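You operate a simulated robot arm through the tools that you are given. There is no shell and no other tool. Be economical: measure what you need, move in short steps, check, and stop when the job is done.

You run a simulated robot arm. Do the job below in one go: nothing can be reset, and whatever is moved stays where it is left.

Task
Feed rolls D1 and D7, then load D4 on the seat that ran empty and feed again.
Fine: machine 2; D1 on seat 1, D7 on seat 2; all three are used up, none spoilt.

Only the result counts: the job must be done as asked and must still hold three seconds after the hand-in. Knocking over, shifting, dropping, spilling or breaking anything else fails it.

Robot
A 7-joint arm with a two-finger parallel gripper on a trunk, on a base that drives. Base frame: it is fixed to the floor where the robot stands at the start and does not move with it; the origin is under the middle of the robot, x ahead of it, y to its left, z up. Units: m, rad, N and s.
With the tool pointing down near the work surface it reaches from about 0.2 to 0.72 m from the robot's upright axis, wherever it stands. Its first joint turns from -2.897 to 2.897 rad. Places, roughly: roll seat 1 [-1.2, -0.7, 1.2]; roll seat 2 [-1, -0.7, 1]; white feed button [-0.9, -0.6, 0.9]. Payload 1.57 kg.
The tool frame sits at the grasp point between the pads (the TCP): z along the fingers, y along the line on which they close. The tips reach 0.03 m beyond it. The gripper opens to 0.11 m. The fingers are 0.024 m wide and 0.012 m thick; the gripper's body (0.048 by 0.112 m) begins 0.078 m behind the TCP.
Orientation is that of the tool frame in the base frame, as a unit quaternion [x, y, z, w]. With the fingers straight down and closing along the base's y, the tool's x points along the base's -x, its y along +y and its z along -z.

Tools
- The arm moves only by the tool move_arm. Its argument "commands" is a list of rows, each a list of 3 entries, a list of its own where there are three numbers: the turn, a rotation vector about the base's x, y, z in units of 8 degrees (1.0 is 8 degrees), then the shift along the base's x, y, z in units of 25 mm (1.0 is 25 mm), then the finger opening in m, from 0 to 0.11. In form: [[[rx, ry, rz], [dx, dy, dz], gripper], ...]. A call has 1 to 8 rows; each row shifts and turns the commanded pose from where the row before left it. A call with a number of a shift or a turn outside -1 to 1 is refused whole. Each row takes 0.2 s and may step no farther than 0.05 m and 0.15 rad from the row before; otherwise, or with a gripper value out of range, the whole call is refused. Where a pose cannot be reached the arm comes as near as it can. A force on the tool above 40 N (or 10 N above the force at the start of the call, whichever is more), or a blocked arm, ends the call early, and 0.2 s more pass. Each finger travels about 0.045 m/s and halts on what it meets, pressing with about 33 N; the grip force reading is that of the motor and also rises with nothing between the fingers. The clock runs only during rows and for 0.2 s after the last one: add rows that do not move to give the fingers time. The reply holds the time, the measured pose of the TCP, the force on the tool along the base axes, the opening and the grip force, in the units named above and with some noise, with the torque about the TCP (base axes, N m) and any sound that the robot's microphone picked up.
- Cameras (640 x 400 px; columns grow to the right, rows downward): "scene" is now at [-0.0143, 0.0871, 1.5026]; the picture's right is [-0.82, -0.57, 0.00], its down [-0.44, 0.63, -0.64] and it looks along [0.37, -0.53, -0.77] (base axes); focal length 214 px, centre (320, 200). "wrist" rides on the gripper at [0.07, 0.016, -0.141] in the tool frame; the picture's right is [-0.23, 0.97, 0.00], its down [-0.86, -0.20, -0.48] and it looks along [-0.47, -0.11, 0.88] (tool axes); focal length 222 px, centre (320, 200). There is no depth. A picture from a camera that has moved, and an enlarged one, comes with that camera's place and axes in the base frame and with its lens.
- camera(camera): a new picture of that camera. The clock stands still meanwhile.
- raise_lower(by): slides the trunk up (or, below 0, down) by that many m; the arm and the scene camera ride with it, the base frame stays. It gives what a move gives, with no picture.
- steer(legs): drives the robot by 1 to 6 legs, each [ahead, turn to the left] in m and rad, along the robot's own axes; the way and the turn of a leg run together, so that a leg with both is an arc; at most 1.5 m and 3.142 rad a leg. The arm and the cameras ride along, it lands a little off, and it stops where it bumps. It gives what a move gives.
- turn_head(pan, tilt): turns the head with the scene camera to pan (to the left, within 2.705 rad either way) and tilt (down, from -0.506 to 1.204), counted from straight ahead of the robot. It gives what a move gives.
- inspect(camera, box): a new picture of the part [left, top, right, bottom] of that camera's present view, enlarged. The clock stands still meanwhile.
- finish_job(): hands the job in; it is judged then, once.

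Go step by step. Nothing tells you exact positions but the pictures and the camera data: compare them with the known pose of the tool, close in by small moves and look again before you grip or let go. The budget is 120 turns and 98 pictures, counting those below and the enlarged ones. Unless the task says otherwise, let go and move clear before handing in, and close with one line.

The tools are called after ">>>" as a command line: name --argument value ..., lists and objects as JSON in quotes. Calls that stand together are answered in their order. move_arm: Moves the arm, as the interface text tells. Its arguments: {"type":"object","properties":{"commands":{"type":"array","items":{"type":"array"}}},"required":["commands"]} The other tools are called the same way: raise_lower (by) slides the trunk up or down; steer (legs) drives the base; turn_head (pan, tilt) turns the head that bears the scene camera; camera (camera) takes a picture; inspect (camera, box) takes an enlarged picture of a part of a camera's view; finish_job () hands the job in.

At the start:

```text
clock: 0.0
tcp_pos: [0.0677, -0.3835, 1.1366]
ee_rot: [0.0, 1.0, 0.0, 0.0]
force: [0.7, -0.5, -0.6]
wrist_torque: [0.02, 0.03, 0.0]
width: 0.11
grip_force: 0.1
trunk travel left (down, up): [-0.447, 0.143]
robot x, y, heading: [-0.0014, -0.0021, -0.0]
head pan, tilt: [-0.962, 0.874]
```

scene: 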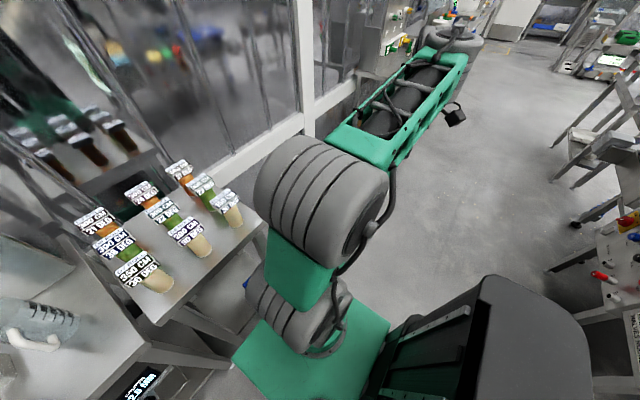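
wrist: 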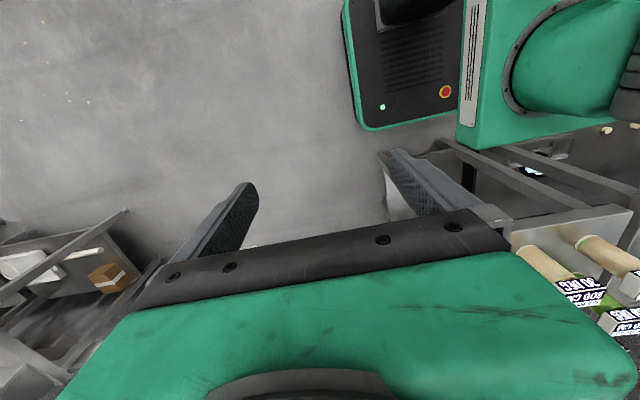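

I see rolls with labels on a table ahead-right of the robot; the machines lie probably behind right (-1,-0.7). I'll zoom in on the rolls first and look toward the machine.

>>> inspect --camera "scene" --box '[60, 140, 260, 300]'

>>> turn_head --pan -2.5 --tilt 0.5

>>> camera --camera "scene"

```text
2.50 times, centred on (160, 220) of scene
camera zoom: at [-0.0143, 0.0871, 1.5026], right [-0.82, -0.57, 0.0], down [-0.44, 0.63, -0.64], along [0.37, -0.53, -0.77], focal length 536 px, centre (720, 150)
```

zoom: 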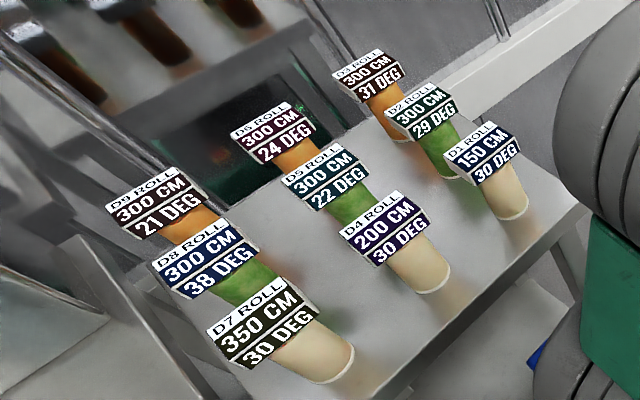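

```text
clock: 1.6
tcp_pos: [0.0665, -0.3839, 1.1372]
ee_rot: [0.001, 1.0, 0.0, 0.0]
force: [0.5, -0.8, -1.0]
wrist_torque: [0.02, 0.01, -0.03]
width: 0.1101
grip_force: 0.0
trunk travel left (down, up): [-0.447, 0.143]
robot x, y, heading: [-0.0038, 0.0003, -0.002]
head pan, tilt: [-2.499, 0.499]
```

```text
94 pictures are left
camera scene: at [-0.1312, 0.0956, 1.5345], right [-0.6, 0.8, 0.0], down [0.38, 0.29, -0.88], along [-0.7, -0.53, -0.48], focal length 214 px, centre (320, 200)
```

scene: 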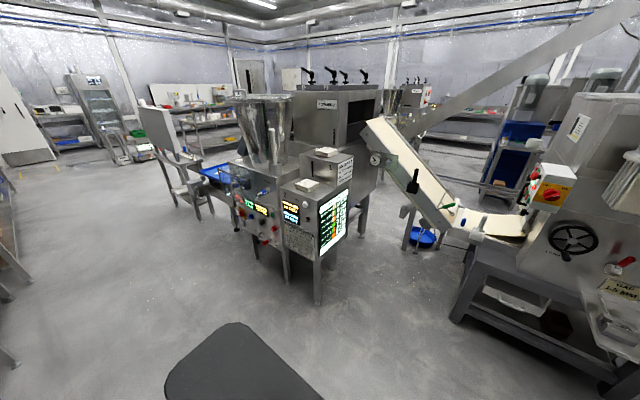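

The machine with seats sits in the middle of this view. Zoom in.

>>> inspect --camera "scene" --box '[220, 130, 380, 230]'

>>> inspect --camera "scene" --box '[270, 140, 350, 190]'

>>> inspect --camera "scene" --box '[270, 185, 366, 245]'

```text
4.00 times, centred on (300, 180) of scene
camera zoom: at [-0.1312, 0.0956, 1.5345], right [-0.6, 0.8, 0.0], down [0.38, 0.29, -0.88], along [-0.7, -0.53, -0.48], focal length 858 px, centre (400, 280)
```

zoom: 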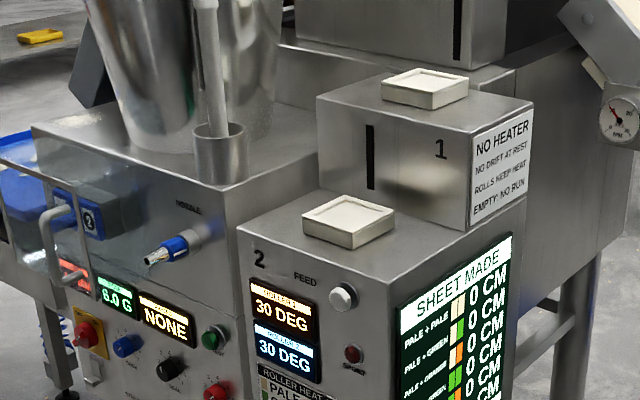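

```text
8.00 times, centred on (310, 165) of scene
camera zoom: at [-0.1312, 0.0956, 1.5345], right [-0.6, 0.8, 0.0], down [0.38, 0.29, -0.88], along [-0.7, -0.53, -0.48], focal length 1716 px, centre (400, 480)
```

zoom: 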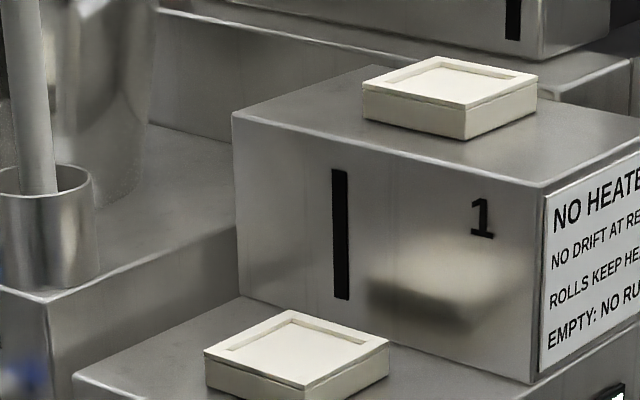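

```text
6.67 times, centred on (318, 215) of scene
camera zoom: at [-0.1312, 0.0956, 1.5345], right [-0.6, 0.8, 0.0], down [0.38, 0.29, -0.88], along [-0.7, -0.53, -0.48], focal length 1430 px, centre (333, 100)
```

zoom: 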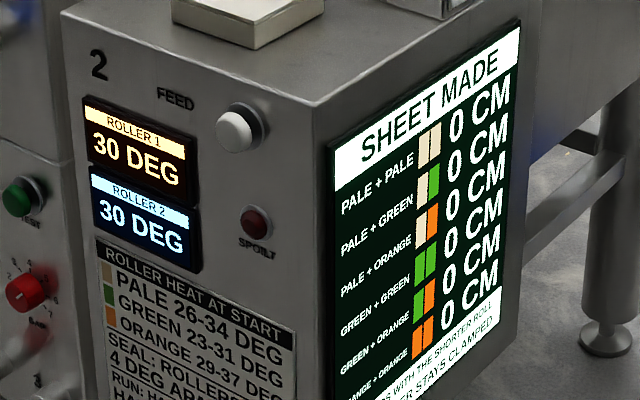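

Seats and feed button seen; both rollers 30 °. Now I look at the rolls straight ahead.

>>> turn_head --pan -0.1 --tilt 0.9

>>> camera --camera "scene"

>>> raise_lower --by 0.14

>>> camera --camera "scene"

```text
clock: 3.8
tcp_pos: [0.0679, -0.3834, 1.1393]
ee_rot: [0.0, 1.0, 0.0, 0.0]
force: [-0.8, -0.7, -0.5]
wrist_torque: [0.0, -0.01, 0.02]
width: 0.1102
grip_force: 0.2
trunk travel left (down, up): [-0.447, 0.143]
robot x, y, heading: [0.0017, 0.0017, -0.0]
head pan, tilt: [-0.099, 0.901]
```

```text
90 pictures are left
camera scene: at [0.0168, 0.1426, 1.5007], right [-0.1, -0.99, 0.0], down [-0.78, 0.08, -0.62], along [0.62, -0.06, -0.78], focal length 214 px, centre (320, 200)
```

scene: 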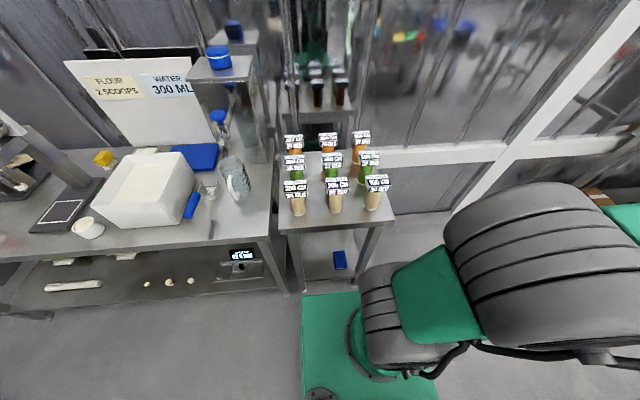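

```text
clock: 5.5
tcp_pos: [0.0673, -0.3836, 1.2778]
ee_rot: [0.0, 1.0, 0.0, 0.0]
force: [-0.2, 0.0, -0.1]
wrist_torque: [-0.01, -0.05, -0.05]
width: 0.1099
grip_force: 0.1
trunk travel left (down, up): [-0.587, 0.003]
robot x, y, heading: [-0.0013, 0.0005, -0.002]
head pan, tilt: [-0.099, 0.901]
```

```text
89 pictures are left
camera scene: at [0.0168, 0.1426, 1.6406], right [-0.1, -1.0, 0.0], down [-0.78, 0.08, -0.62], along [0.62, -0.06, -0.78], focal length 214 px, centre (320, 200)
```

scene: 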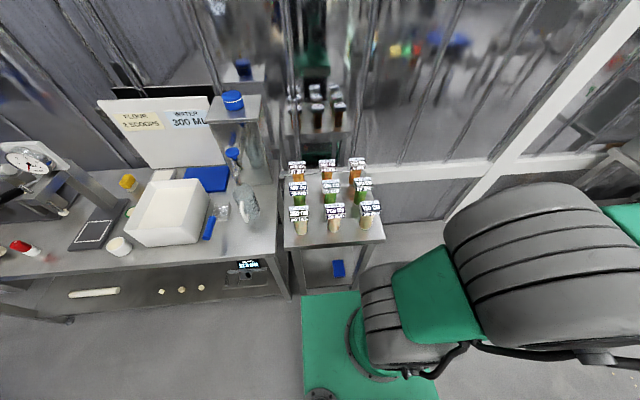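

Rolls stand on a small table. Zoom for triangulation from the higher stance.

>>> inspect --camera "scene" --box '[270, 150, 398, 250]'

>>> raise_lower --by -0.4

>>> camera --camera "scene"

>>> inspect --camera "scene" --box '[260, 80, 420, 205]'

```text
4.00 times, centred on (334, 200) of scene
camera zoom: at [0.0168, 0.1426, 1.6406], right [-0.1, -1.0, 0.0], down [-0.78, 0.08, -0.62], along [0.62, -0.06, -0.78], focal length 858 px, centre (264, 200)
```

zoom: 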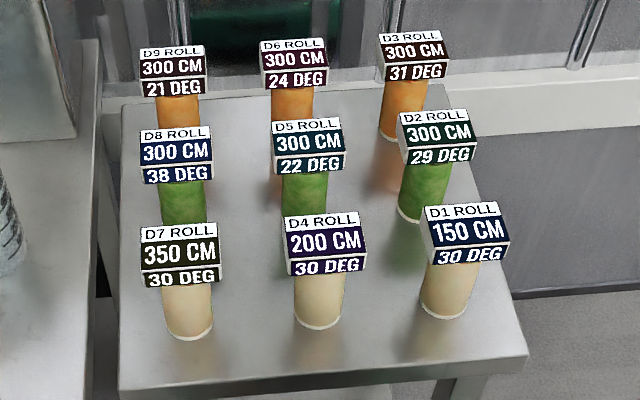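

```text
clock: 9.3
tcp_pos: [0.0665, -0.3842, 0.8785]
ee_rot: [0.0, 1.0, 0.0, 0.0]
force: [-0.3, -0.7, 0.3]
wrist_torque: [0.01, 0.01, 0.0]
width: 0.1104
grip_force: 0.1
trunk travel left (down, up): [-0.187, 0.403]
robot x, y, heading: [0.001, -0.0014, -0.003]
head pan, tilt: [-0.099, 0.901]
```

```text
87 pictures are left
camera scene: at [0.0168, 0.1426, 1.2407], right [-0.1, -1.0, 0.0], down [-0.78, 0.08, -0.62], along [0.62, -0.06, -0.78], focal length 214 px, centre (320, 200)
```

scene: 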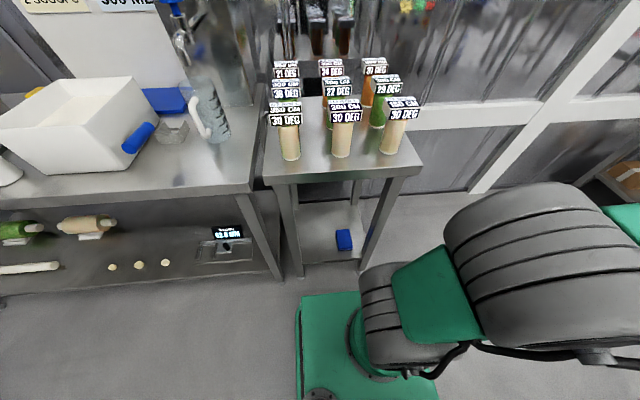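

```text
3.20 times, centred on (340, 142) of scene
camera zoom: at [0.0168, 0.1426, 1.2407], right [-0.1, -1.0, 0.0], down [-0.78, 0.08, -0.62], along [0.62, -0.06, -0.78], focal length 686 px, centre (256, 384)
```

zoom: 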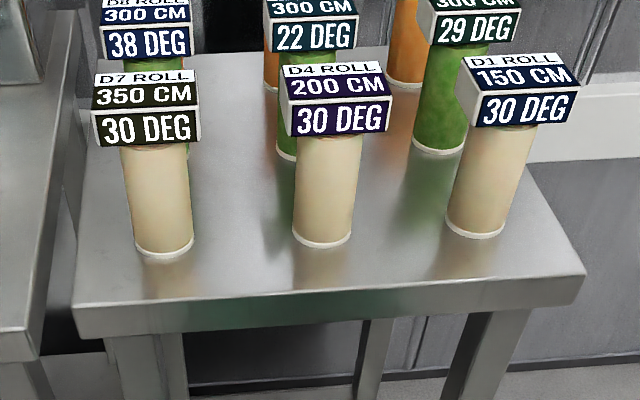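

D1 stands near (0.48,-0.10), D4 (0.486,0.036), D7 (0.484,0.177), table top z≈0.86; a roll is about 0.048 wide and 0.1 high, with a wider tag on top from 0.965, so I'll grip horizontally under the tag. First I swing the arm forward at a safe height, turning the tool.

>>> raise_lower --by 0.25

>>> move_arm --commands '[[[0, 0, 1], [1, 0.7, 0], 0.11], [[0, 0, 1], [1, 0.7, 0], 0.11], [[0, 0, 1], [1, 0.7, 0], 0.11], [[0, 0, 1], [1, 0.7, 0], 0.11], [[0, 0, 1], [1, 0.7, 0], 0.11], [[0, 0, 1], [1, 0.7, 0], 0.11], [[0, 0, 1], [0.5, 0.7, 0], 0.11], [[0, 0, 1], [0.5, 0.7, 0], 0.11]]'

```text
clock: 11.9
tcp_pos: [0.0672, -0.3831, 1.1289]
ee_rot: [0.0, 1.0, 0.0, 0.0]
force: [-0.2, -0.9, 0.5]
wrist_torque: [0.03, 0.01, 0.0]
width: 0.1098
grip_force: 0.1
trunk travel left (down, up): [-0.437, 0.153]
robot x, y, heading: [0.0029, 0.0007, -0.001]
head pan, tilt: [-0.099, 0.901]
```

```text
clock: 13.7
tcp_pos: [0.2427, -0.2432, 1.1296]
ee_rot: [-0.53, 0.848, 0.001, 0.0]
force: [-0.2, -0.4, -0.9]
wrist_torque: [0.0, 0.05, 0.02]
width: 0.1099
grip_force: 0.2
trunk travel left (down, up): [-0.437, 0.153]
robot x, y, heading: [-0.0012, 0.002, -0.001]
head pan, tilt: [-0.099, 0.901]
```

The move tracked well; I keep turning in yaw toward the "camera up" attitude.

>>> move_arm --commands '[[[0, 0, 1], [0.3, 0.7, 0], 0.11], [[0, 0, 1], [0.3, 0.7, 0], 0.11], [[0, 0, 1], [0.3, 0.7, 0], 0.11], [[0, 0, 1], [0.3, 0.7, 0], 0.11], [[0, 0, 1], [0, 0.7, 0], 0.11], [[0, 0, 1], [0, 0.7, 0], 0.11], [[0, 0, 1], [0, 0.7, 0], 0.11], [[0, 0, 1], [0, 0.7, 0], 0.11]]'

>>> move_arm --commands '[[[0, 0, 1], [0, 0, 0], 0.11], [[0, 0, 1], [0, 0, 0], 0.11], [[0, 0, 1], [0, 0, 0], 0.11], [[0, 0, 1], [0, 0, 0], 0.11], [[0, 0, 1], [0, 0, 0], 0.11], [[0, 0, 1], [0, 0, 0], 0.11], [[0, 0, 0.5], [0, 0, 0], 0.11]]'

```text
clock: 15.5
tcp_pos: [0.2699, -0.1021, 1.1294]
ee_rot: [0.899, -0.438, 0.0, 0.0]
force: [-0.3, 0.0, -0.6]
wrist_torque: [0.0, 0.0, 0.0]
width: 0.1102
grip_force: 0.1
trunk travel left (down, up): [-0.437, 0.153]
robot x, y, heading: [0.0015, 0.0015, 0.003]
head pan, tilt: [-0.099, 0.901]
```

```text
clock: 17.1
tcp_pos: [0.2723, -0.1042, 1.1284]
ee_rot: [1.0, 0.0, 0.0, 0.0]
force: [0.3, -0.3, 0.6]
wrist_torque: [-0.01, -0.02, 0.0]
width: 0.1098
grip_force: 0.0
trunk travel left (down, up): [-0.437, 0.153]
robot x, y, heading: [0.0024, 0.0015, 0.001]
head pan, tilt: [-0.099, 0.901]
```

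Yaw is done. Now pitch the tool to horizontal, pointing at +x, at z≈1.13 above the tags.

>>> move_arm --commands '[[[0, -1, 0], [0.3, 0, 0], 0.11], [[0, -1, 0], [0.3, 0, 0], 0.11], [[0, -1, 0], [0.3, 0, 0], 0.11], [[0, -1, 0], [0.3, 0, 0], 0.11], [[0, -1, 0], [0.3, 0, 0], 0.11], [[0, -1, 0], [0.3, 0, 0], 0.11], [[0, -1, 0], [0.3, 0, 0], 0.11], [[0, -1, 0], [0.3, 0, 0], 0.11]]'

>>> move_arm --commands '[[[0, -1, 0], [0, 0, 0], 0.08], [[0, -1, 0], [0, 0, 0], 0.08], [[0, -1, 0], [0, 0, 0], 0.08], [[0, -0.25, 0], [0, 0, 0], 0.08], [[0, 0, 0], [0, 0, 0], 0.08]]'

>>> camera --camera "wrist"

>>> camera --camera "scene"

```text
clock: 18.1
tcp_pos: [0.3093, -0.1118, 1.0939]
ee_rot: [0.969, -0.008, 0.23, -0.088]
force: [1.3, 1.5, -0.2]
wrist_torque: [-0.07, 0.07, -0.02]
width: 0.1101
grip_force: 0.0
out of reach, approached as far as the arm can: row 5
trunk travel left (down, up): [-0.437, 0.153]
robot x, y, heading: [-0.0013, -0.0022, 0.002]
head pan, tilt: [-0.099, 0.901]
stopped in row 5: the arm was blocked; the commanded pose is now the measured one
```

```text
clock: 19.3
tcp_pos: [0.3681, -0.1027, 1.0909]
ee_rot: [0.894, -0.004, 0.442, -0.08]
force: [0.0, -0.3, 0.0]
wrist_torque: [0.03, 0.02, 0.0]
width: 0.08
grip_force: 0.0
out of reach, approached as far as the arm can: row 1, 2, 3, 4
trunk travel left (down, up): [-0.437, 0.153]
robot x, y, heading: [-0.0017, -0.0006, 0.001]
head pan, tilt: [-0.099, 0.901]
```

```text
85 pictures are left
camera wrist: at [0.2994, -0.1445, 1.2279], right [-0.07, -0.94, -0.32], down [-0.91, 0.2, -0.36], along [0.4, 0.27, -0.88], focal length 222 px, centre (320, 200)
```

wrist: 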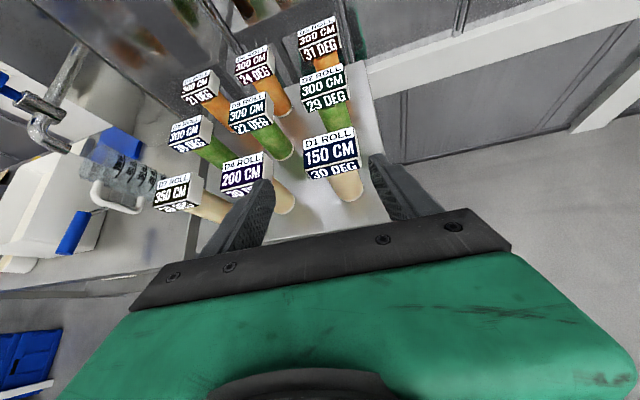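

```text
84 pictures are left
camera scene: at [0.0169, 0.1427, 1.4907], right [-0.1, -0.99, 0.0], down [-0.78, 0.08, -0.62], along [0.62, -0.06, -0.78], focal length 214 px, centre (320, 200)
```

scene: 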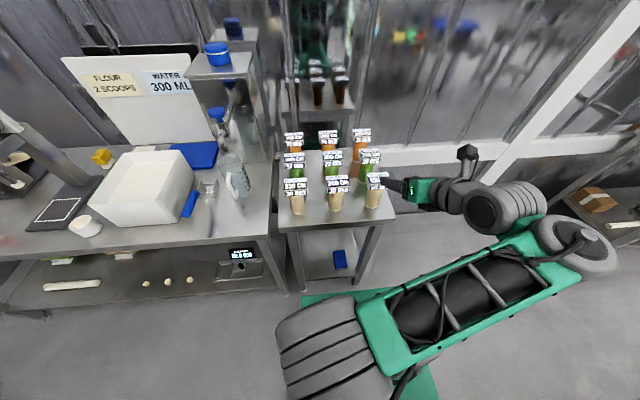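

Horizontal isn't reachable this close to the body. I back the base off by 0.2 m, then continue pitching.

>>> steer --legs '[[-0.22, 0]]'

>>> move_arm --commands '[[[0, -1, 0], [0.6, 0, 0], 0.08], [[0, -1, 0], [0.6, 0, 0], 0.08], [[0, -1, 0], [0.6, 0, 0], 0.08], [[0, -1, 0], [0.6, 0, 0], 0.08]]'

```text
clock: 21.0
tcp_pos: [0.1442, -0.1038, 1.0917]
ee_rot: [0.893, -0.002, 0.444, -0.076]
force: [-0.3, 0.0, 0.5]
wrist_torque: [0.02, 0.0, 0.0]
width: 0.08
grip_force: 0.0
trunk travel left (down, up): [-0.437, 0.153]
robot x, y, heading: [-0.2196, -0.0024, 0.002]
head pan, tilt: [-0.099, 0.901]
```

```text
clock: 22.2
tcp_pos: [0.202, -0.1643, 1.2293]
ee_rot: [0.738, -0.01, 0.674, -0.046]
force: [-0.4, -0.2, 1.2]
wrist_torque: [0.03, -0.05, 0.01]
width: 0.0801
grip_force: 0.0
out of reach, approached as far as the arm can: row 1, 2, 3, 4
trunk travel left (down, up): [-0.437, 0.153]
robot x, y, heading: [-0.2251, -0.0002, -0.001]
head pan, tilt: [-0.099, 0.901]
stopped in row 4: the arm was blocked; the commanded pose is now the measured one
```

Orientation is nearly horizontal now (85°). I move out along +x and see whether it tracks.

>>> move_arm --commands '[[[0, 0, 0], [1, 0, 0], 0.08], [[0, 0, 0], [1, 0, 0], 0.08], [[0, 0, 0], [1, 0.4, -0.4], 0.08], [[0, 0, 0], [1, 0.4, -0.4], 0.08], [[0, 0, 0], [0, 0.4, -0.4], 0.08]]'

>>> camera --camera "scene"

```text
clock: 22.8
tcp_pos: [0.2029, -0.243, 1.233]
ee_rot: [0.731, -0.081, 0.677, 0.029]
force: [-0.2, 0.4, 0.2]
wrist_torque: [-0.01, 0.04, -0.01]
width: 0.0796
grip_force: 0.0
trunk travel left (down, up): [-0.437, 0.153]
robot x, y, heading: [-0.2239, -0.0006, 0.001]
head pan, tilt: [-0.099, 0.901]
stopped in row 2: the arm was blocked; the commanded pose is now the measured one
```

```text
83 pictures are left
camera scene: at [-0.2064, 0.1433, 1.4906], right [-0.1, -0.99, 0.0], down [-0.78, 0.08, -0.62], along [0.62, -0.06, -0.78], focal length 214 px, centre (320, 200)
```

scene: 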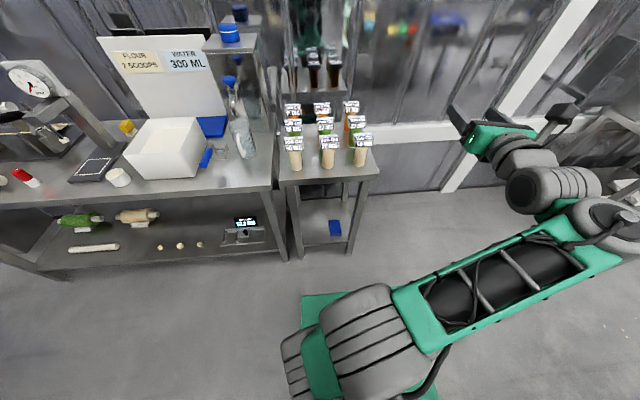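

The arm's elbow has flopped out to the right, hitting limits. I'll pitch back down while extending, to straighten the arm before levelling the tool again; trunk lowers later.

>>> move_arm --commands '[[[0, 1, 0], [0, 0, 0], 0.08], [[0, 1, 0], [0.4, 0, 0], 0.08], [[0, 1, 0], [0.8, 0, 0], 0.08], [[0, 1, 0], [1, 0, 0], 0.08], [[0, 1, 0], [1, 0, 0], 0.08], [[0, 1, 0], [1, 0, 0], 0.08], [[0, 1, 0], [1, 0, 0], 0.08], [[0, 1, 0], [1, 0, 0], 0.08]]'

>>> camera --camera "scene"

```text
clock: 23.6
tcp_pos: [0.1665, -0.3163, 1.2403]
ee_rot: [0.834, -0.16, 0.517, 0.107]
force: [0.7, 0.6, 0.6]
wrist_torque: [-0.02, 0.0, -0.02]
width: 0.0801
grip_force: 0.1
trunk travel left (down, up): [-0.437, 0.153]
robot x, y, heading: [-0.224, 0.0028, 0.001]
head pan, tilt: [-0.099, 0.901]
stopped in row 4: the arm was blocked; the commanded pose is now the measured one
```

```text
82 pictures are left
camera scene: at [-0.2063, 0.1434, 1.4906], right [-0.1, -0.99, 0.0], down [-0.78, 0.08, -0.62], along [0.62, -0.06, -0.78], focal length 214 px, centre (320, 200)
```

scene: 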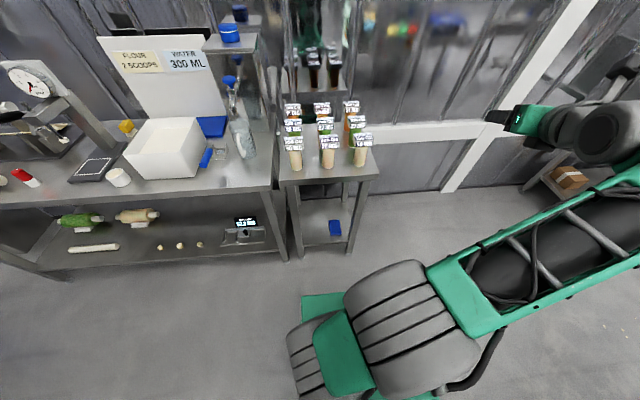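

The arm drifts further right: this yaw seems to be near the joint limits, the opposite one (tool x toward the robot) is likely natural. I undo: pitch back to straight down, then yaw back.

>>> move_arm --commands '[[[0, 1, 0], [-0.4, 0, 0], 0.08], [[0, 1, 0], [-0.4, 0, 0], 0.08], [[0, 1, 0], [-0.4, 0, 0], 0.08], [[0, 1, 0], [-0.4, 0, 0], 0.08], [[0, 1, 0], [0, 0, 0], 0.08], [[0, 1, 0], [0, 0, 0], 0.08], [[0, 1, 0], [0, 0, 0], 0.08]]'

```text
clock: 25.2
tcp_pos: [0.1266, -0.3162, 1.2402]
ee_rot: [0.979, -0.091, 0.064, 0.17]
force: [-0.4, 0.3, 0.1]
wrist_torque: [0.01, 0.01, 0.0]
width: 0.0803
grip_force: 0.0
trunk travel left (down, up): [-0.437, 0.153]
robot x, y, heading: [-0.2228, 0.0012, 0.001]
head pan, tilt: [-0.099, 0.901]
```

It tracks again. Level the tool straight down and yaw back in the other direction.

>>> move_arm --commands '[[[0.85, 0.23, 0], [0, 0, -0.5], 0.08], [[0.85, 0.23, 0], [0, 0, -0.5], 0.08], [[0.85, 0.23, 0], [0, 0, -0.5], 0.08], [[0, 0, -1], [-0.5, 0, -0.5], 0.08], [[0, 0, -1], [-0.5, 0, -0.5], 0.08], [[0, 0, -1], [-0.5, 0, -0.5], 0.08], [[0, 0, -1], [-0.5, 0, 0], 0.08], [[0, 0, -1], [-0.5, 0, 0], 0.08]]'

>>> move_arm --commands '[[[0, 0, -1], [-0.5, 0, 0], 0.08], [[0, 0, -1], [-0.5, 0, 0], 0.08], [[0, 0, -1], [-0.5, 0, 0], 0.08], [[0, 0, -1], [-0.5, 0, 0], 0.08], [[0, 0, -1], [-0.5, 0, 0], 0.08], [[0, 0, -1], [-0.5, 0, 0], 0.08], [[0, 0, -1], [-0.5, 0, 0], 0.08], [[0, 0, -1], [-0.5, 0, 0], 0.08]]'

>>> move_arm --commands '[[[0, 0, -1], [-0.5, 0, 0], 0.08], [[0, 0, -1], [-0.5, 0, 0], 0.08], [[0, 0, -1], [0, 0, 0], 0.08], [[0, 0, -1], [0, 0, 0], 0.08], [[0, 0, -1], [0, 0, 0], 0.08], [[0, 0, -1], [0, 0, 0], 0.08], [[0, 0, -1], [0, 0, 0], 0.08], [[0, 0, -1], [0, 0, 0], 0.08]]'

>>> camera --camera "scene"

```text
clock: 27.0
tcp_pos: [0.0592, -0.3088, 1.1364]
ee_rot: [0.902, -0.428, 0.002, 0.048]
force: [0.6, 0.1, 0.3]
wrist_torque: [-0.02, 0.01, 0.01]
width: 0.08
grip_force: 0.0
out of reach, approached as far as the arm can: row 2, 3
trunk travel left (down, up): [-0.437, 0.153]
robot x, y, heading: [-0.2241, 0.0042, -0.004]
head pan, tilt: [-0.099, 0.901]
```

```text
clock: 28.8
tcp_pos: [-0.041, -0.3089, 1.1366]
ee_rot: [-0.538, 0.842, 0.023, -0.04]
force: [0.4, 0.0, 0.8]
wrist_torque: [-0.06, 0.02, 0.01]
width: 0.0799
grip_force: 0.0
trunk travel left (down, up): [-0.437, 0.153]
robot x, y, heading: [-0.2232, -0.0013, 0.001]
head pan, tilt: [-0.099, 0.901]
```

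```text
clock: 30.6
tcp_pos: [-0.0657, -0.3074, 1.1353]
ee_rot: [-0.012, 0.999, 0.041, -0.021]
force: [-0.6, 0.2, -0.4]
wrist_torque: [-0.01, -0.01, -0.03]
width: 0.08
grip_force: 0.0
trunk travel left (down, up): [-0.437, 0.153]
robot x, y, heading: [-0.2238, -0.0018, 0.003]
head pan, tilt: [-0.099, 0.901]
```

```text
81 pictures are left
camera scene: at [-0.2064, 0.1428, 1.4907], right [-0.1, -0.99, 0.0], down [-0.78, 0.08, -0.62], along [0.62, -0.06, -0.78], focal length 214 px, centre (320, 200)
```

scene: 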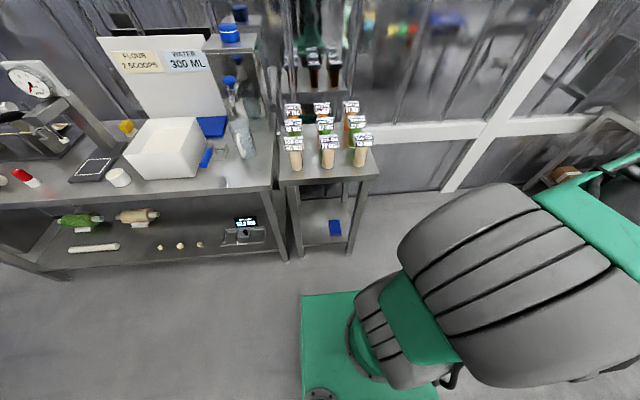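

Back near the starting shape. Now go forward keeping tool x toward the robot, extending well out.

>>> move_arm --commands '[[[0, 0, 0], [1, 0.3, 0], 0.08], [[0, 0, 0], [1, 0.3, 0], 0.08], [[0, 0, 0], [1, 0.5, 0], 0.08], [[0, 0, 0], [1, 0.5, 0], 0.08], [[0, 0, 0], [1, 0.5, 0], 0.08], [[0, 0, 0], [1, 0.5, 0], 0.08], [[0, 0, 0], [1, 0.5, 0], 0.08], [[0, 0, 0], [1, 0.5, 0], 0.08]]'

>>> move_arm --commands '[[[0, 0, 0], [1, 0.8, 0], 0.08], [[0, 0, 0], [1, 0.8, 0], 0.08], [[0, 0, 0], [1, 0.8, 0], 0.08], [[0, 0, 0], [1, 0.8, 0], 0.08], [[0, 0, 0], [1, 0.8, 0], 0.08]]'

>>> camera --camera "scene"

```text
clock: 32.4
tcp_pos: [0.1343, -0.2175, 1.1378]
ee_rot: [-0.012, 0.999, 0.041, -0.021]
force: [-0.2, 0.3, 0.0]
wrist_torque: [0.0, -0.03, 0.0]
width: 0.08
grip_force: 0.0
trunk travel left (down, up): [-0.437, 0.153]
robot x, y, heading: [-0.2251, -0.0003, 0.003]
head pan, tilt: [-0.099, 0.901]
```

```text
clock: 33.6
tcp_pos: [0.2595, -0.1197, 1.1358]
ee_rot: [-0.011, 0.999, 0.041, -0.022]
force: [-0.1, -0.2, 0.3]
wrist_torque: [-0.02, -0.01, -0.03]
width: 0.0801
grip_force: 0.0
trunk travel left (down, up): [-0.437, 0.153]
robot x, y, heading: [-0.2249, -0.0028, -0.004]
head pan, tilt: [-0.099, 0.901]
```

```text
80 pictures are left
camera scene: at [-0.2063, 0.1429, 1.4906], right [-0.1, -0.99, 0.0], down [-0.78, 0.08, -0.62], along [0.62, -0.06, -0.78], focal length 214 px, centre (320, 200)
```

scene: 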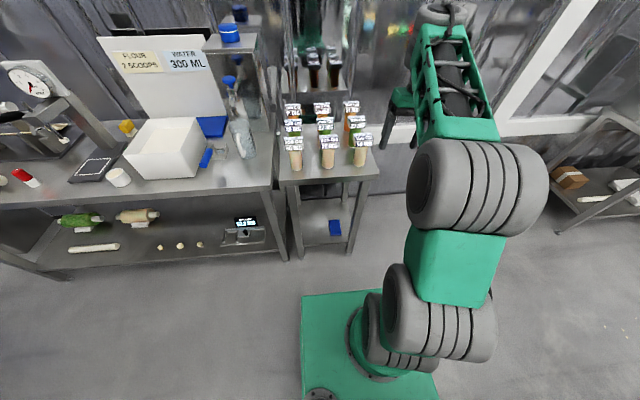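

The arm is nicely in plane now. Pitch the tool forward by 60° (30° below horizontal), correcting a small roll.

>>> move_arm --commands '[[[-0.29, -0.9, 0], [0, 0.1, 0], 0.08], [[-0.29, -0.9, 0], [0, 0.1, 0], 0.08], [[0, -1, 0], [0, 0.1, 0], 0.08], [[0, -1, 0], [0, 0.1, 0], 0.08], [[0, -1, 0], [0, 0.1, 0], 0.08], [[0, -1, 0], [0, 0.1, 0], 0.08], [[0, -1, 0], [0, 0, 0], 0.08], [[0, -1, 0], [0, 0, 0], 0.08]]'

>>> camera --camera "scene"

>>> camera --camera "wrist"

```text
clock: 35.4
tcp_pos: [0.212, -0.1231, 1.2903]
ee_rot: [0.089, 0.909, -0.08, 0.4]
force: [0.0, -1.0, 0.1]
wrist_torque: [-0.04, 0.03, -0.01]
width: 0.08
grip_force: 0.0
out of reach, approached as far as the arm can: row 4, 5, 6, 7, 8
trunk travel left (down, up): [-0.437, 0.153]
robot x, y, heading: [-0.2246, 0.0004, -0.001]
head pan, tilt: [-0.099, 0.901]
stopped in row 8: the arm was blocked; the commanded pose is now the measured one
```

```text
79 pictures are left
camera scene: at [-0.2053, 0.1429, 1.4893], right [-0.1, -0.99, 0.0], down [-0.78, 0.08, -0.62], along [0.62, -0.06, -0.78], focal length 214 px, centre (320, 200)
```

scene: 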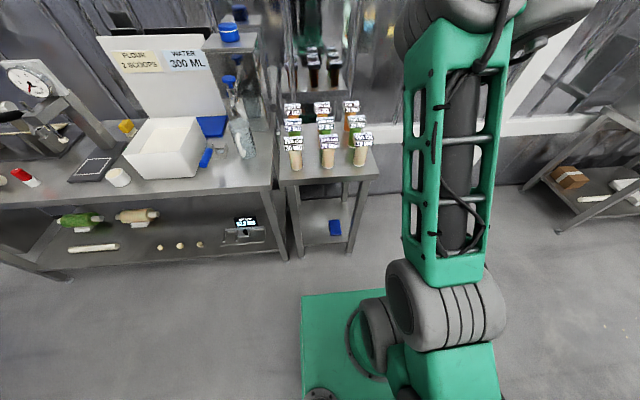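

```text
78 pictures are left
camera wrist: at [0.0694, -0.0687, 1.3324], right [0.37, 0.92, 0.1], down [0.18, -0.17, 0.97], along [0.91, -0.34, -0.23], focal length 222 px, centre (320, 200)
```

wrist: 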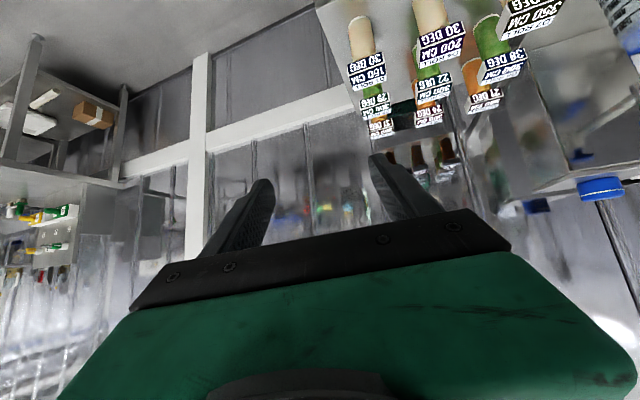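

In plane but too folded; I back the base another 0.2 m and reach out forward and lower.

>>> steer --legs '[[-0.2, 0]]'

>>> move_arm --commands '[[[0, 0, 0], [1, 0, -0.7], 0.08], [[0, 0, 0], [1, 0, -0.7], 0.08], [[0, 0, 0], [1, 0, -0.7], 0.08], [[0, 0, 0], [1, 0, -0.7], 0.08], [[0, 0, 0], [1, 0, -0.7], 0.08], [[0, 0, 0], [1, 0, -0.7], 0.08], [[0, 0, 0], [1, 0, -0.7], 0.08], [[0, 0, 0], [1, 0, -0.7], 0.08]]'

>>> camera --camera "scene"

```text
clock: 37.0
tcp_pos: [0.0134, -0.1241, 1.2954]
ee_rot: [0.089, 0.907, -0.081, 0.403]
force: [-0.2, -0.4, -0.3]
wrist_torque: [0.01, -0.01, 0.01]
width: 0.0801
grip_force: 0.2
trunk travel left (down, up): [-0.437, 0.153]
robot x, y, heading: [-0.42, 0.0026, 0.006]
head pan, tilt: [-0.099, 0.901]
```

```text
clock: 38.8
tcp_pos: [0.2271, -0.1048, 1.2058]
ee_rot: [0.09, 0.907, -0.08, 0.402]
force: [-0.3, 0.1, 0.3]
wrist_torque: [0.0, 0.01, 0.01]
width: 0.0801
grip_force: 0.1
out of reach, approached as far as the arm can: row 1, 2, 3, 4, 5
trunk travel left (down, up): [-0.437, 0.153]
robot x, y, heading: [-0.4202, -0.0003, -0.002]
head pan, tilt: [-0.099, 0.901]
```

```text
77 pictures are left
camera scene: at [-0.4033, 0.1429, 1.4906], right [-0.1, -1.0, 0.0], down [-0.78, 0.08, -0.62], along [0.62, -0.06, -0.78], focal length 214 px, centre (320, 200)
```

scene: 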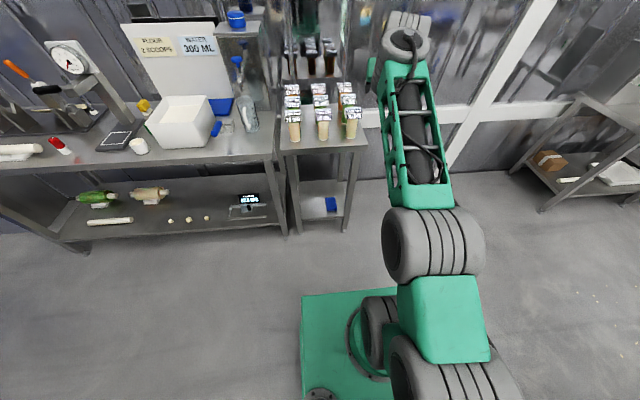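

Reached: tool forward at radius 0.65. Fix the orientation exactly (30° below level, no roll), then lower the trunk.

>>> move_arm --commands '[[[0.17, -0.75, 0.85], [0, 0, 0], 0.08], [[0.17, -0.75, 0.85], [0, 0, 0], 0.08], [[0, 0, 0], [0, 0, 0], 0.08]]'

>>> raise_lower --by -0.25

>>> camera --camera "wrist"

>>> camera --camera "scene"

```text
refused: row 1 steps farther than a row can; nothing moved
```

```text
clock: 41.4
tcp_pos: [0.2266, -0.1039, 0.9575]
ee_rot: [0.09, 0.907, -0.081, 0.403]
force: [-0.3, 0.4, -0.8]
wrist_torque: [-0.02, -0.01, 0.01]
width: 0.0798
grip_force: 0.0
trunk travel left (down, up): [-0.187, 0.403]
robot x, y, heading: [-0.4223, 0.0013, 0.001]
head pan, tilt: [-0.099, 0.901]
```

```text
76 pictures are left
camera wrist: at [0.0826, -0.0504, 0.9967], right [0.37, 0.92, 0.1], down [0.17, -0.17, 0.97], along [0.91, -0.34, -0.23], focal length 222 px, centre (320, 200)
```

wrist: 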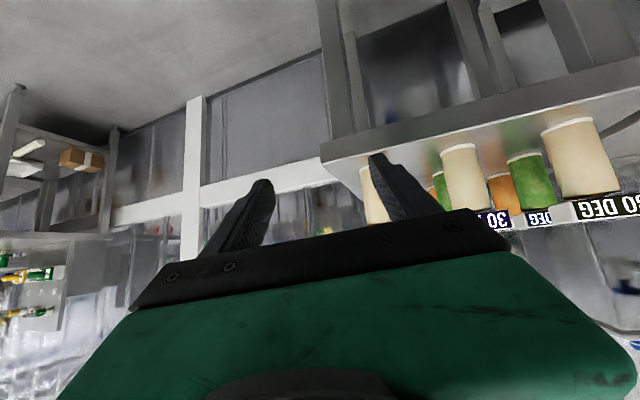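

```text
75 pictures are left
camera scene: at [-0.4036, 0.1429, 1.2407], right [-0.1, -1.0, 0.0], down [-0.78, 0.08, -0.62], along [0.62, -0.06, -0.78], focal length 214 px, centre (320, 200)
```

scene: 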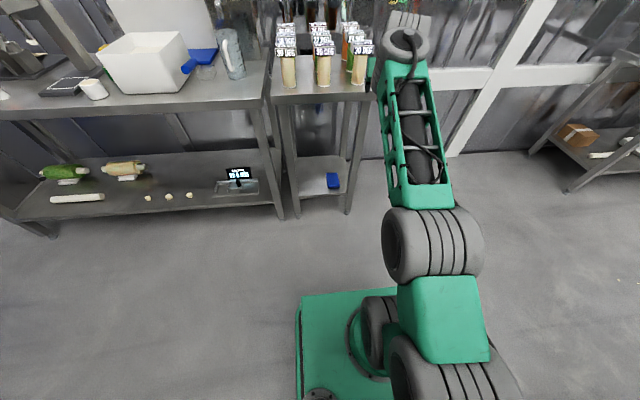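

Refused for step size; redo in three rows.

>>> move_arm --commands '[[[0.12, -0.5, 0.57], [0, 0, 0], 0.08], [[0.12, -0.5, 0.57], [0, 0, 0], 0.08], [[0.12, -0.5, 0.57], [0, 0, 0], 0.08], [[0, 0, 0], [0, 0, 0], 0.08]]'

>>> camera --camera "wrist"

```text
clock: 42.4
tcp_pos: [0.2255, -0.1035, 0.9572]
ee_rot: [-0.001, 0.866, 0.0, 0.501]
force: [0.7, 0.2, -1.2]
wrist_torque: [-0.03, 0.01, 0.0]
width: 0.0798
grip_force: 0.2
trunk travel left (down, up): [-0.187, 0.403]
robot x, y, heading: [-0.4222, 0.0014, -0.001]
head pan, tilt: [-0.099, 0.901]
```

```text
74 pictures are left
camera wrist: at [0.068, -0.0878, 0.9665], right [0.11, 0.97, 0.2], down [0.01, -0.2, 0.98], along [0.99, -0.11, -0.03], focal length 222 px, centre (320, 200)
```

wrist: 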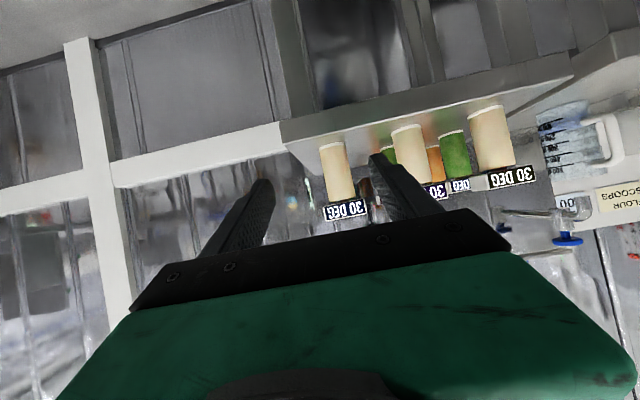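

Tool is oriented right and D1 appears about centred (y≈-0.09). Lower 5 cm and drive forward 0.15 m, then check.

>>> raise_lower --by -0.05

>>> steer --legs '[[0.13, 0]]'

>>> camera --camera "wrist"

>>> camera --camera "scene"

```text
clock: 43.3
tcp_pos: [0.2253, -0.1045, 0.9061]
ee_rot: [0.0, 0.866, 0.0, 0.5]
force: [0.4, -0.5, -0.4]
wrist_torque: [-0.01, 0.0, -0.03]
width: 0.0802
grip_force: 0.0
trunk travel left (down, up): [-0.137, 0.453]
robot x, y, heading: [-0.4209, 0.003, 0.003]
head pan, tilt: [-0.099, 0.901]
```

```text
clock: 44.6
tcp_pos: [0.3556, -0.1011, 0.9058]
ee_rot: [-0.002, 0.866, 0.001, 0.5]
force: [-0.3, 0.4, -0.1]
wrist_torque: [-0.02, 0.02, -0.02]
width: 0.08
grip_force: 0.0
trunk travel left (down, up): [-0.137, 0.453]
robot x, y, heading: [-0.2924, 0.0021, 0.001]
head pan, tilt: [-0.099, 0.901]
```

```text
73 pictures are left
camera wrist: at [0.1984, -0.0857, 0.9165], right [0.11, 0.97, 0.2], down [0.01, -0.2, 0.98], along [0.99, -0.1, -0.04], focal length 222 px, centre (320, 200)
```

wrist: 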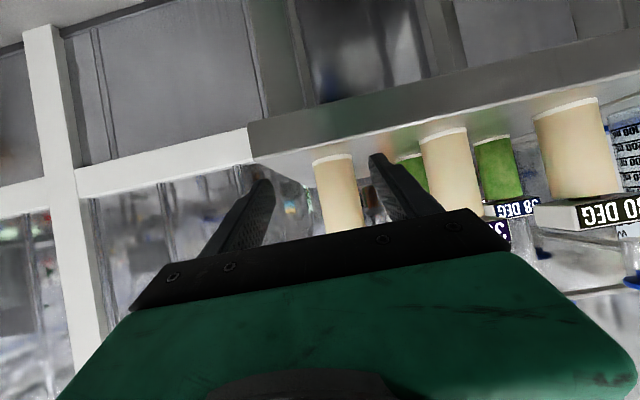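

```text
72 pictures are left
camera scene: at [-0.274, 0.1431, 1.1907], right [-0.1, -1.0, 0.0], down [-0.78, 0.07, -0.62], along [0.62, -0.06, -0.78], focal length 214 px, centre (320, 200)
```

scene: 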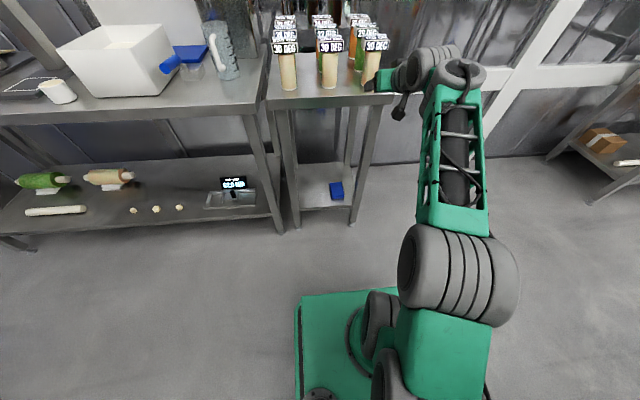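

D1's axis appears about 1 cm to +y of the tool. Shift, advance 7 cm and look again.

>>> move_arm --commands '[[[0, 0, 0], [0, 0.4, 0], 0.09], [[0, 0, 0], [0.8, 0, 0], 0.09], [[0, 0, 0], [0.8, 0, 0], 0.09], [[0, 0, 0], [0.8, 0, 0], 0.09], [[0, 0, 0], [0, 0, 0], 0.09]]'

>>> camera --camera "wrist"

```text
clock: 45.8
tcp_pos: [0.4164, -0.0918, 0.9064]
ee_rot: [-0.002, 0.866, 0.001, 0.5]
force: [0.0, -0.1, -0.5]
wrist_torque: [0.01, -0.01, -0.02]
width: 0.09
grip_force: 0.0
trunk travel left (down, up): [-0.137, 0.453]
robot x, y, heading: [-0.2926, -0.0018, 0.002]
head pan, tilt: [-0.099, 0.901]
```

```text
71 pictures are left
camera wrist: at [0.2596, -0.0758, 0.9173], right [0.11, 0.97, 0.2], down [0.01, -0.2, 0.98], along [0.99, -0.1, -0.04], focal length 222 px, centre (320, 200)
```

wrist: 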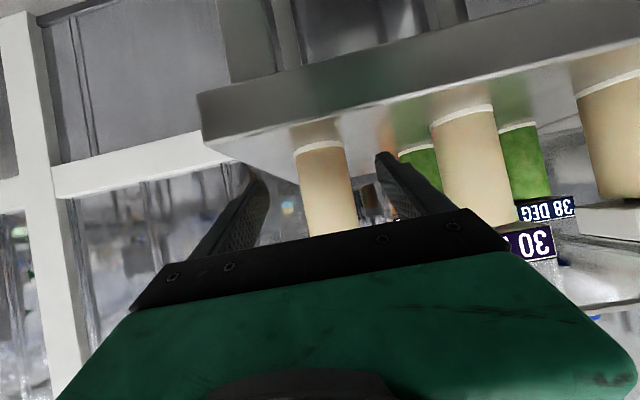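

Now centred. Advance 6.5 cm to enclose the roll.

>>> move_arm --commands '[[[0, 0, 0], [0.7, 0, 0], 0.09], [[0, 0, 0], [0.7, 0, 0], 0.09], [[0, 0, 0], [0.7, 0, 0], 0.09], [[0, 0, 0], [0.5, 0, 0], 0.09], [[0, 0, 0], [0, 0, 0], 0.09]]'

>>> camera --camera "wrist"

>>> inspect --camera "scene" --box '[260, 10, 480, 130]'

```text
clock: 47.0
tcp_pos: [0.4811, -0.0912, 0.9044]
ee_rot: [-0.002, 0.866, 0.001, 0.5]
force: [-0.1, -0.8, 0.5]
wrist_torque: [0.05, 0.01, -0.03]
width: 0.0901
grip_force: 0.0
trunk travel left (down, up): [-0.137, 0.453]
robot x, y, heading: [-0.2904, 0.0001, 0.003]
head pan, tilt: [-0.099, 0.901]
```

```text
70 pictures are left
camera wrist: at [0.3237, -0.0747, 0.9159], right [0.11, 0.97, 0.2], down [0.01, -0.2, 0.98], along [0.99, -0.1, -0.04], focal length 222 px, centre (320, 200)
```

wrist: 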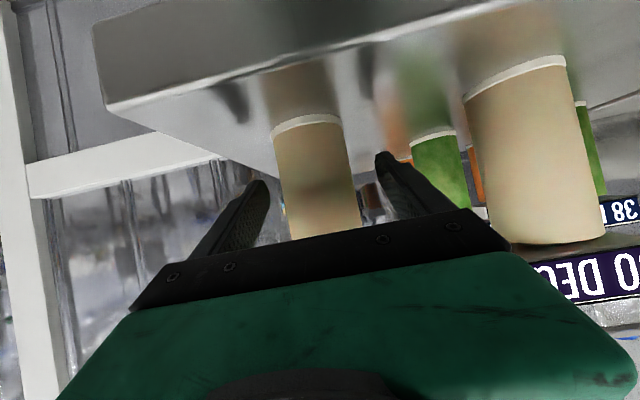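

```text
2.91 times, centred on (370, 70) of scene
camera zoom: at [-0.2739, 0.1431, 1.1907], right [-0.1, -1.0, 0.0], down [-0.78, 0.07, -0.62], along [0.62, -0.06, -0.78], focal length 624 px, centre (174, 578)
```

zoom: 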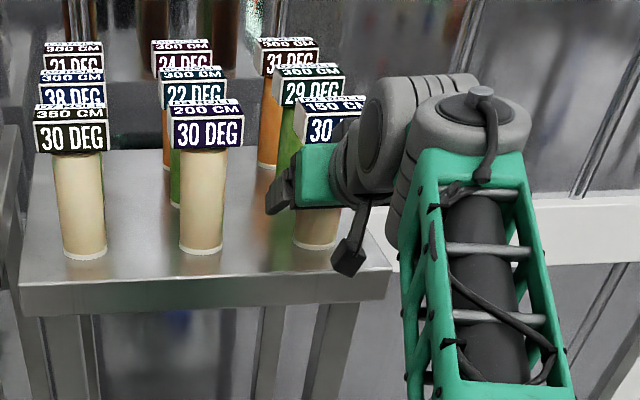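

Laterally centred; roll axis about 1.2 cm further. Advance and close.

>>> move_arm --commands '[[[0, 0, 0], [0.5, -0.08, 0], 0.09], [[0, 0, 0], [0, 0, 0], 0.04], [[0, 0, 0], [0, 0, 0], 0.03], [[0, 0, 0], [0, 0, 0], 0.03], [[0, 0, 0], [0, 0, 0], 0.03], [[0, 0, 0], [0, 0, 0], 0.03], [[0, 0, 0], [0, 0, 0], 0.03]]'

>>> camera --camera "wrist"

```text
clock: 48.6
tcp_pos: [0.4947, -0.0936, 0.9073]
ee_rot: [-0.002, 0.866, 0.001, 0.5]
force: [0.7, 0.8, 1.2]
wrist_torque: [0.08, 0.0, -0.01]
width: 0.049
grip_force: 33.3
trunk travel left (down, up): [-0.137, 0.453]
robot x, y, heading: [-0.2896, 0.0003, 0.006]
head pan, tilt: [-0.099, 0.901]
```

```text
68 pictures are left
camera wrist: at [0.3359, -0.0765, 0.9166], right [0.11, 0.97, 0.2], down [0.01, -0.2, 0.98], along [0.99, -0.1, -0.04], focal length 222 px, centre (320, 200)
```

wrist: 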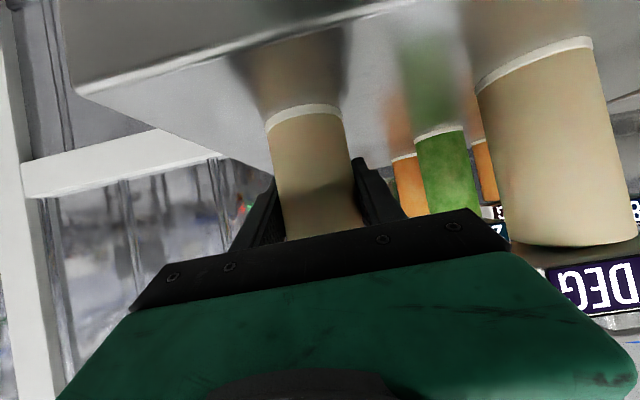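

D1 is gripped (0.049 m). Lift, back off and take a look toward the machine.

>>> raise_lower --by 0.12

>>> steer --legs '[[-0.2, 0], [0, -1.57]]'

>>> turn_head --pan -1.1 --tilt 0.7

>>> camera --camera "scene"

>>> camera --camera "wrist"

```text
clock: 50.1
tcp_pos: [0.4944, -0.092, 1.0265]
ee_rot: [-0.003, 0.866, 0.002, 0.5]
force: [0.5, -0.3, -2.8]
wrist_torque: [0.02, -0.05, 0.0]
width: 0.0493
grip_force: 33.1
trunk travel left (down, up): [-0.257, 0.333]
robot x, y, heading: [-0.2885, 0.0042, 0.005]
head pan, tilt: [-0.099, 0.901]
```

```text
clock: 55.6
tcp_pos: [-0.592, -0.7833, 1.0261]
ee_rot: [0.614, 0.611, -0.354, 0.352]
force: [0.8, -0.5, -0.7]
wrist_torque: [-0.03, -0.01, -0.03]
width: 0.0498
grip_force: 32.9
trunk travel left (down, up): [-0.257, 0.333]
robot x, y, heading: [-0.4887, -0.0042, -1.575]
head pan, tilt: [-0.099, 0.901]
```

```text
clock: 56.8
tcp_pos: [-0.5917, -0.7843, 1.0267]
ee_rot: [0.614, 0.61, -0.355, 0.353]
force: [0.2, 0.3, 0.2]
wrist_torque: [0.0, -0.04, -0.02]
width: 0.0493
grip_force: 32.6
trunk travel left (down, up): [-0.257, 0.333]
robot x, y, heading: [-0.4916, -0.0016, -1.575]
head pan, tilt: [-1.1, 0.7]
```

```text
67 pictures are left
camera scene: at [-0.4108, 0.0153, 1.3268], right [-0.45, 0.89, 0.0], down [0.58, 0.29, -0.76], along [-0.68, -0.34, -0.64], focal length 214 px, centre (320, 200)
```

scene: 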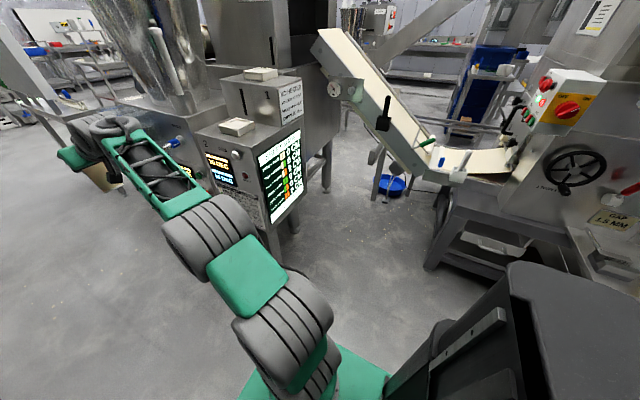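

```text
66 pictures are left
camera wrist: at [-0.5753, -0.6258, 1.0362], right [0.97, -0.12, 0.2], down [-0.2, -0.01, 0.98], along [-0.11, -0.99, -0.04], focal length 222 px, centre (320, 200)
```

wrist: 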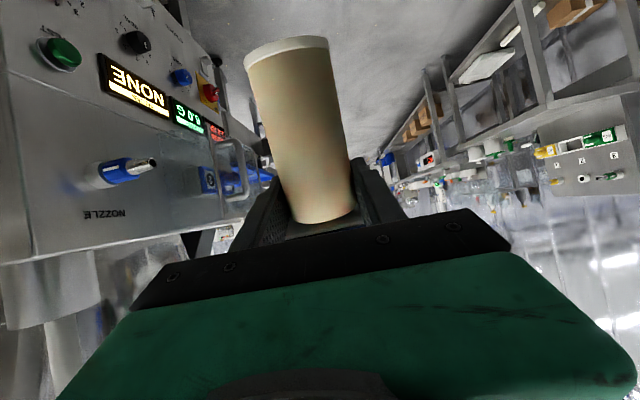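

Facing -y, the machine's +y (screen) side looks open, so I'll load from that side with the tool pointing -y. Zoom to read the panel and measure seats.

>>> inspect --camera "scene" --box '[190, 60, 318, 140]'

>>> inspect --camera "scene" --box '[195, 130, 315, 230]'

```text
5.00 times, centred on (254, 100) of scene
camera zoom: at [-0.4108, 0.0153, 1.3268], right [-0.45, 0.89, 0.0], down [0.58, 0.29, -0.76], along [-0.68, -0.34, -0.64], focal length 1072 px, centre (650, 700)
```

zoom: 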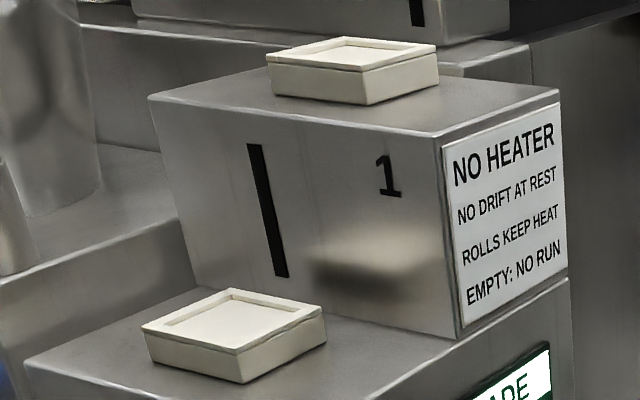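

```text
4.00 times, centred on (255, 180) of scene
camera zoom: at [-0.4108, 0.0153, 1.3268], right [-0.45, 0.89, 0.0], down [0.58, 0.29, -0.76], along [-0.68, -0.34, -0.64], focal length 858 px, centre (580, 280)
```

zoom: 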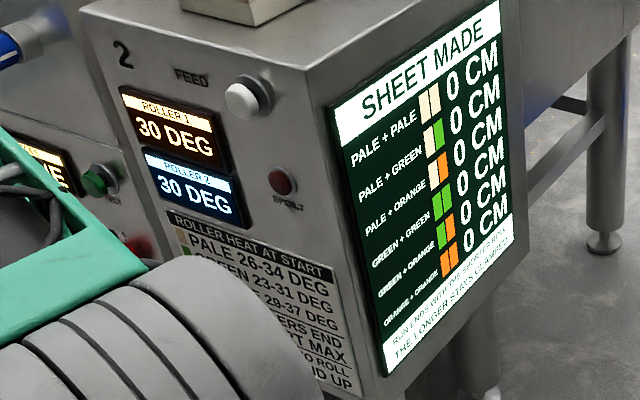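

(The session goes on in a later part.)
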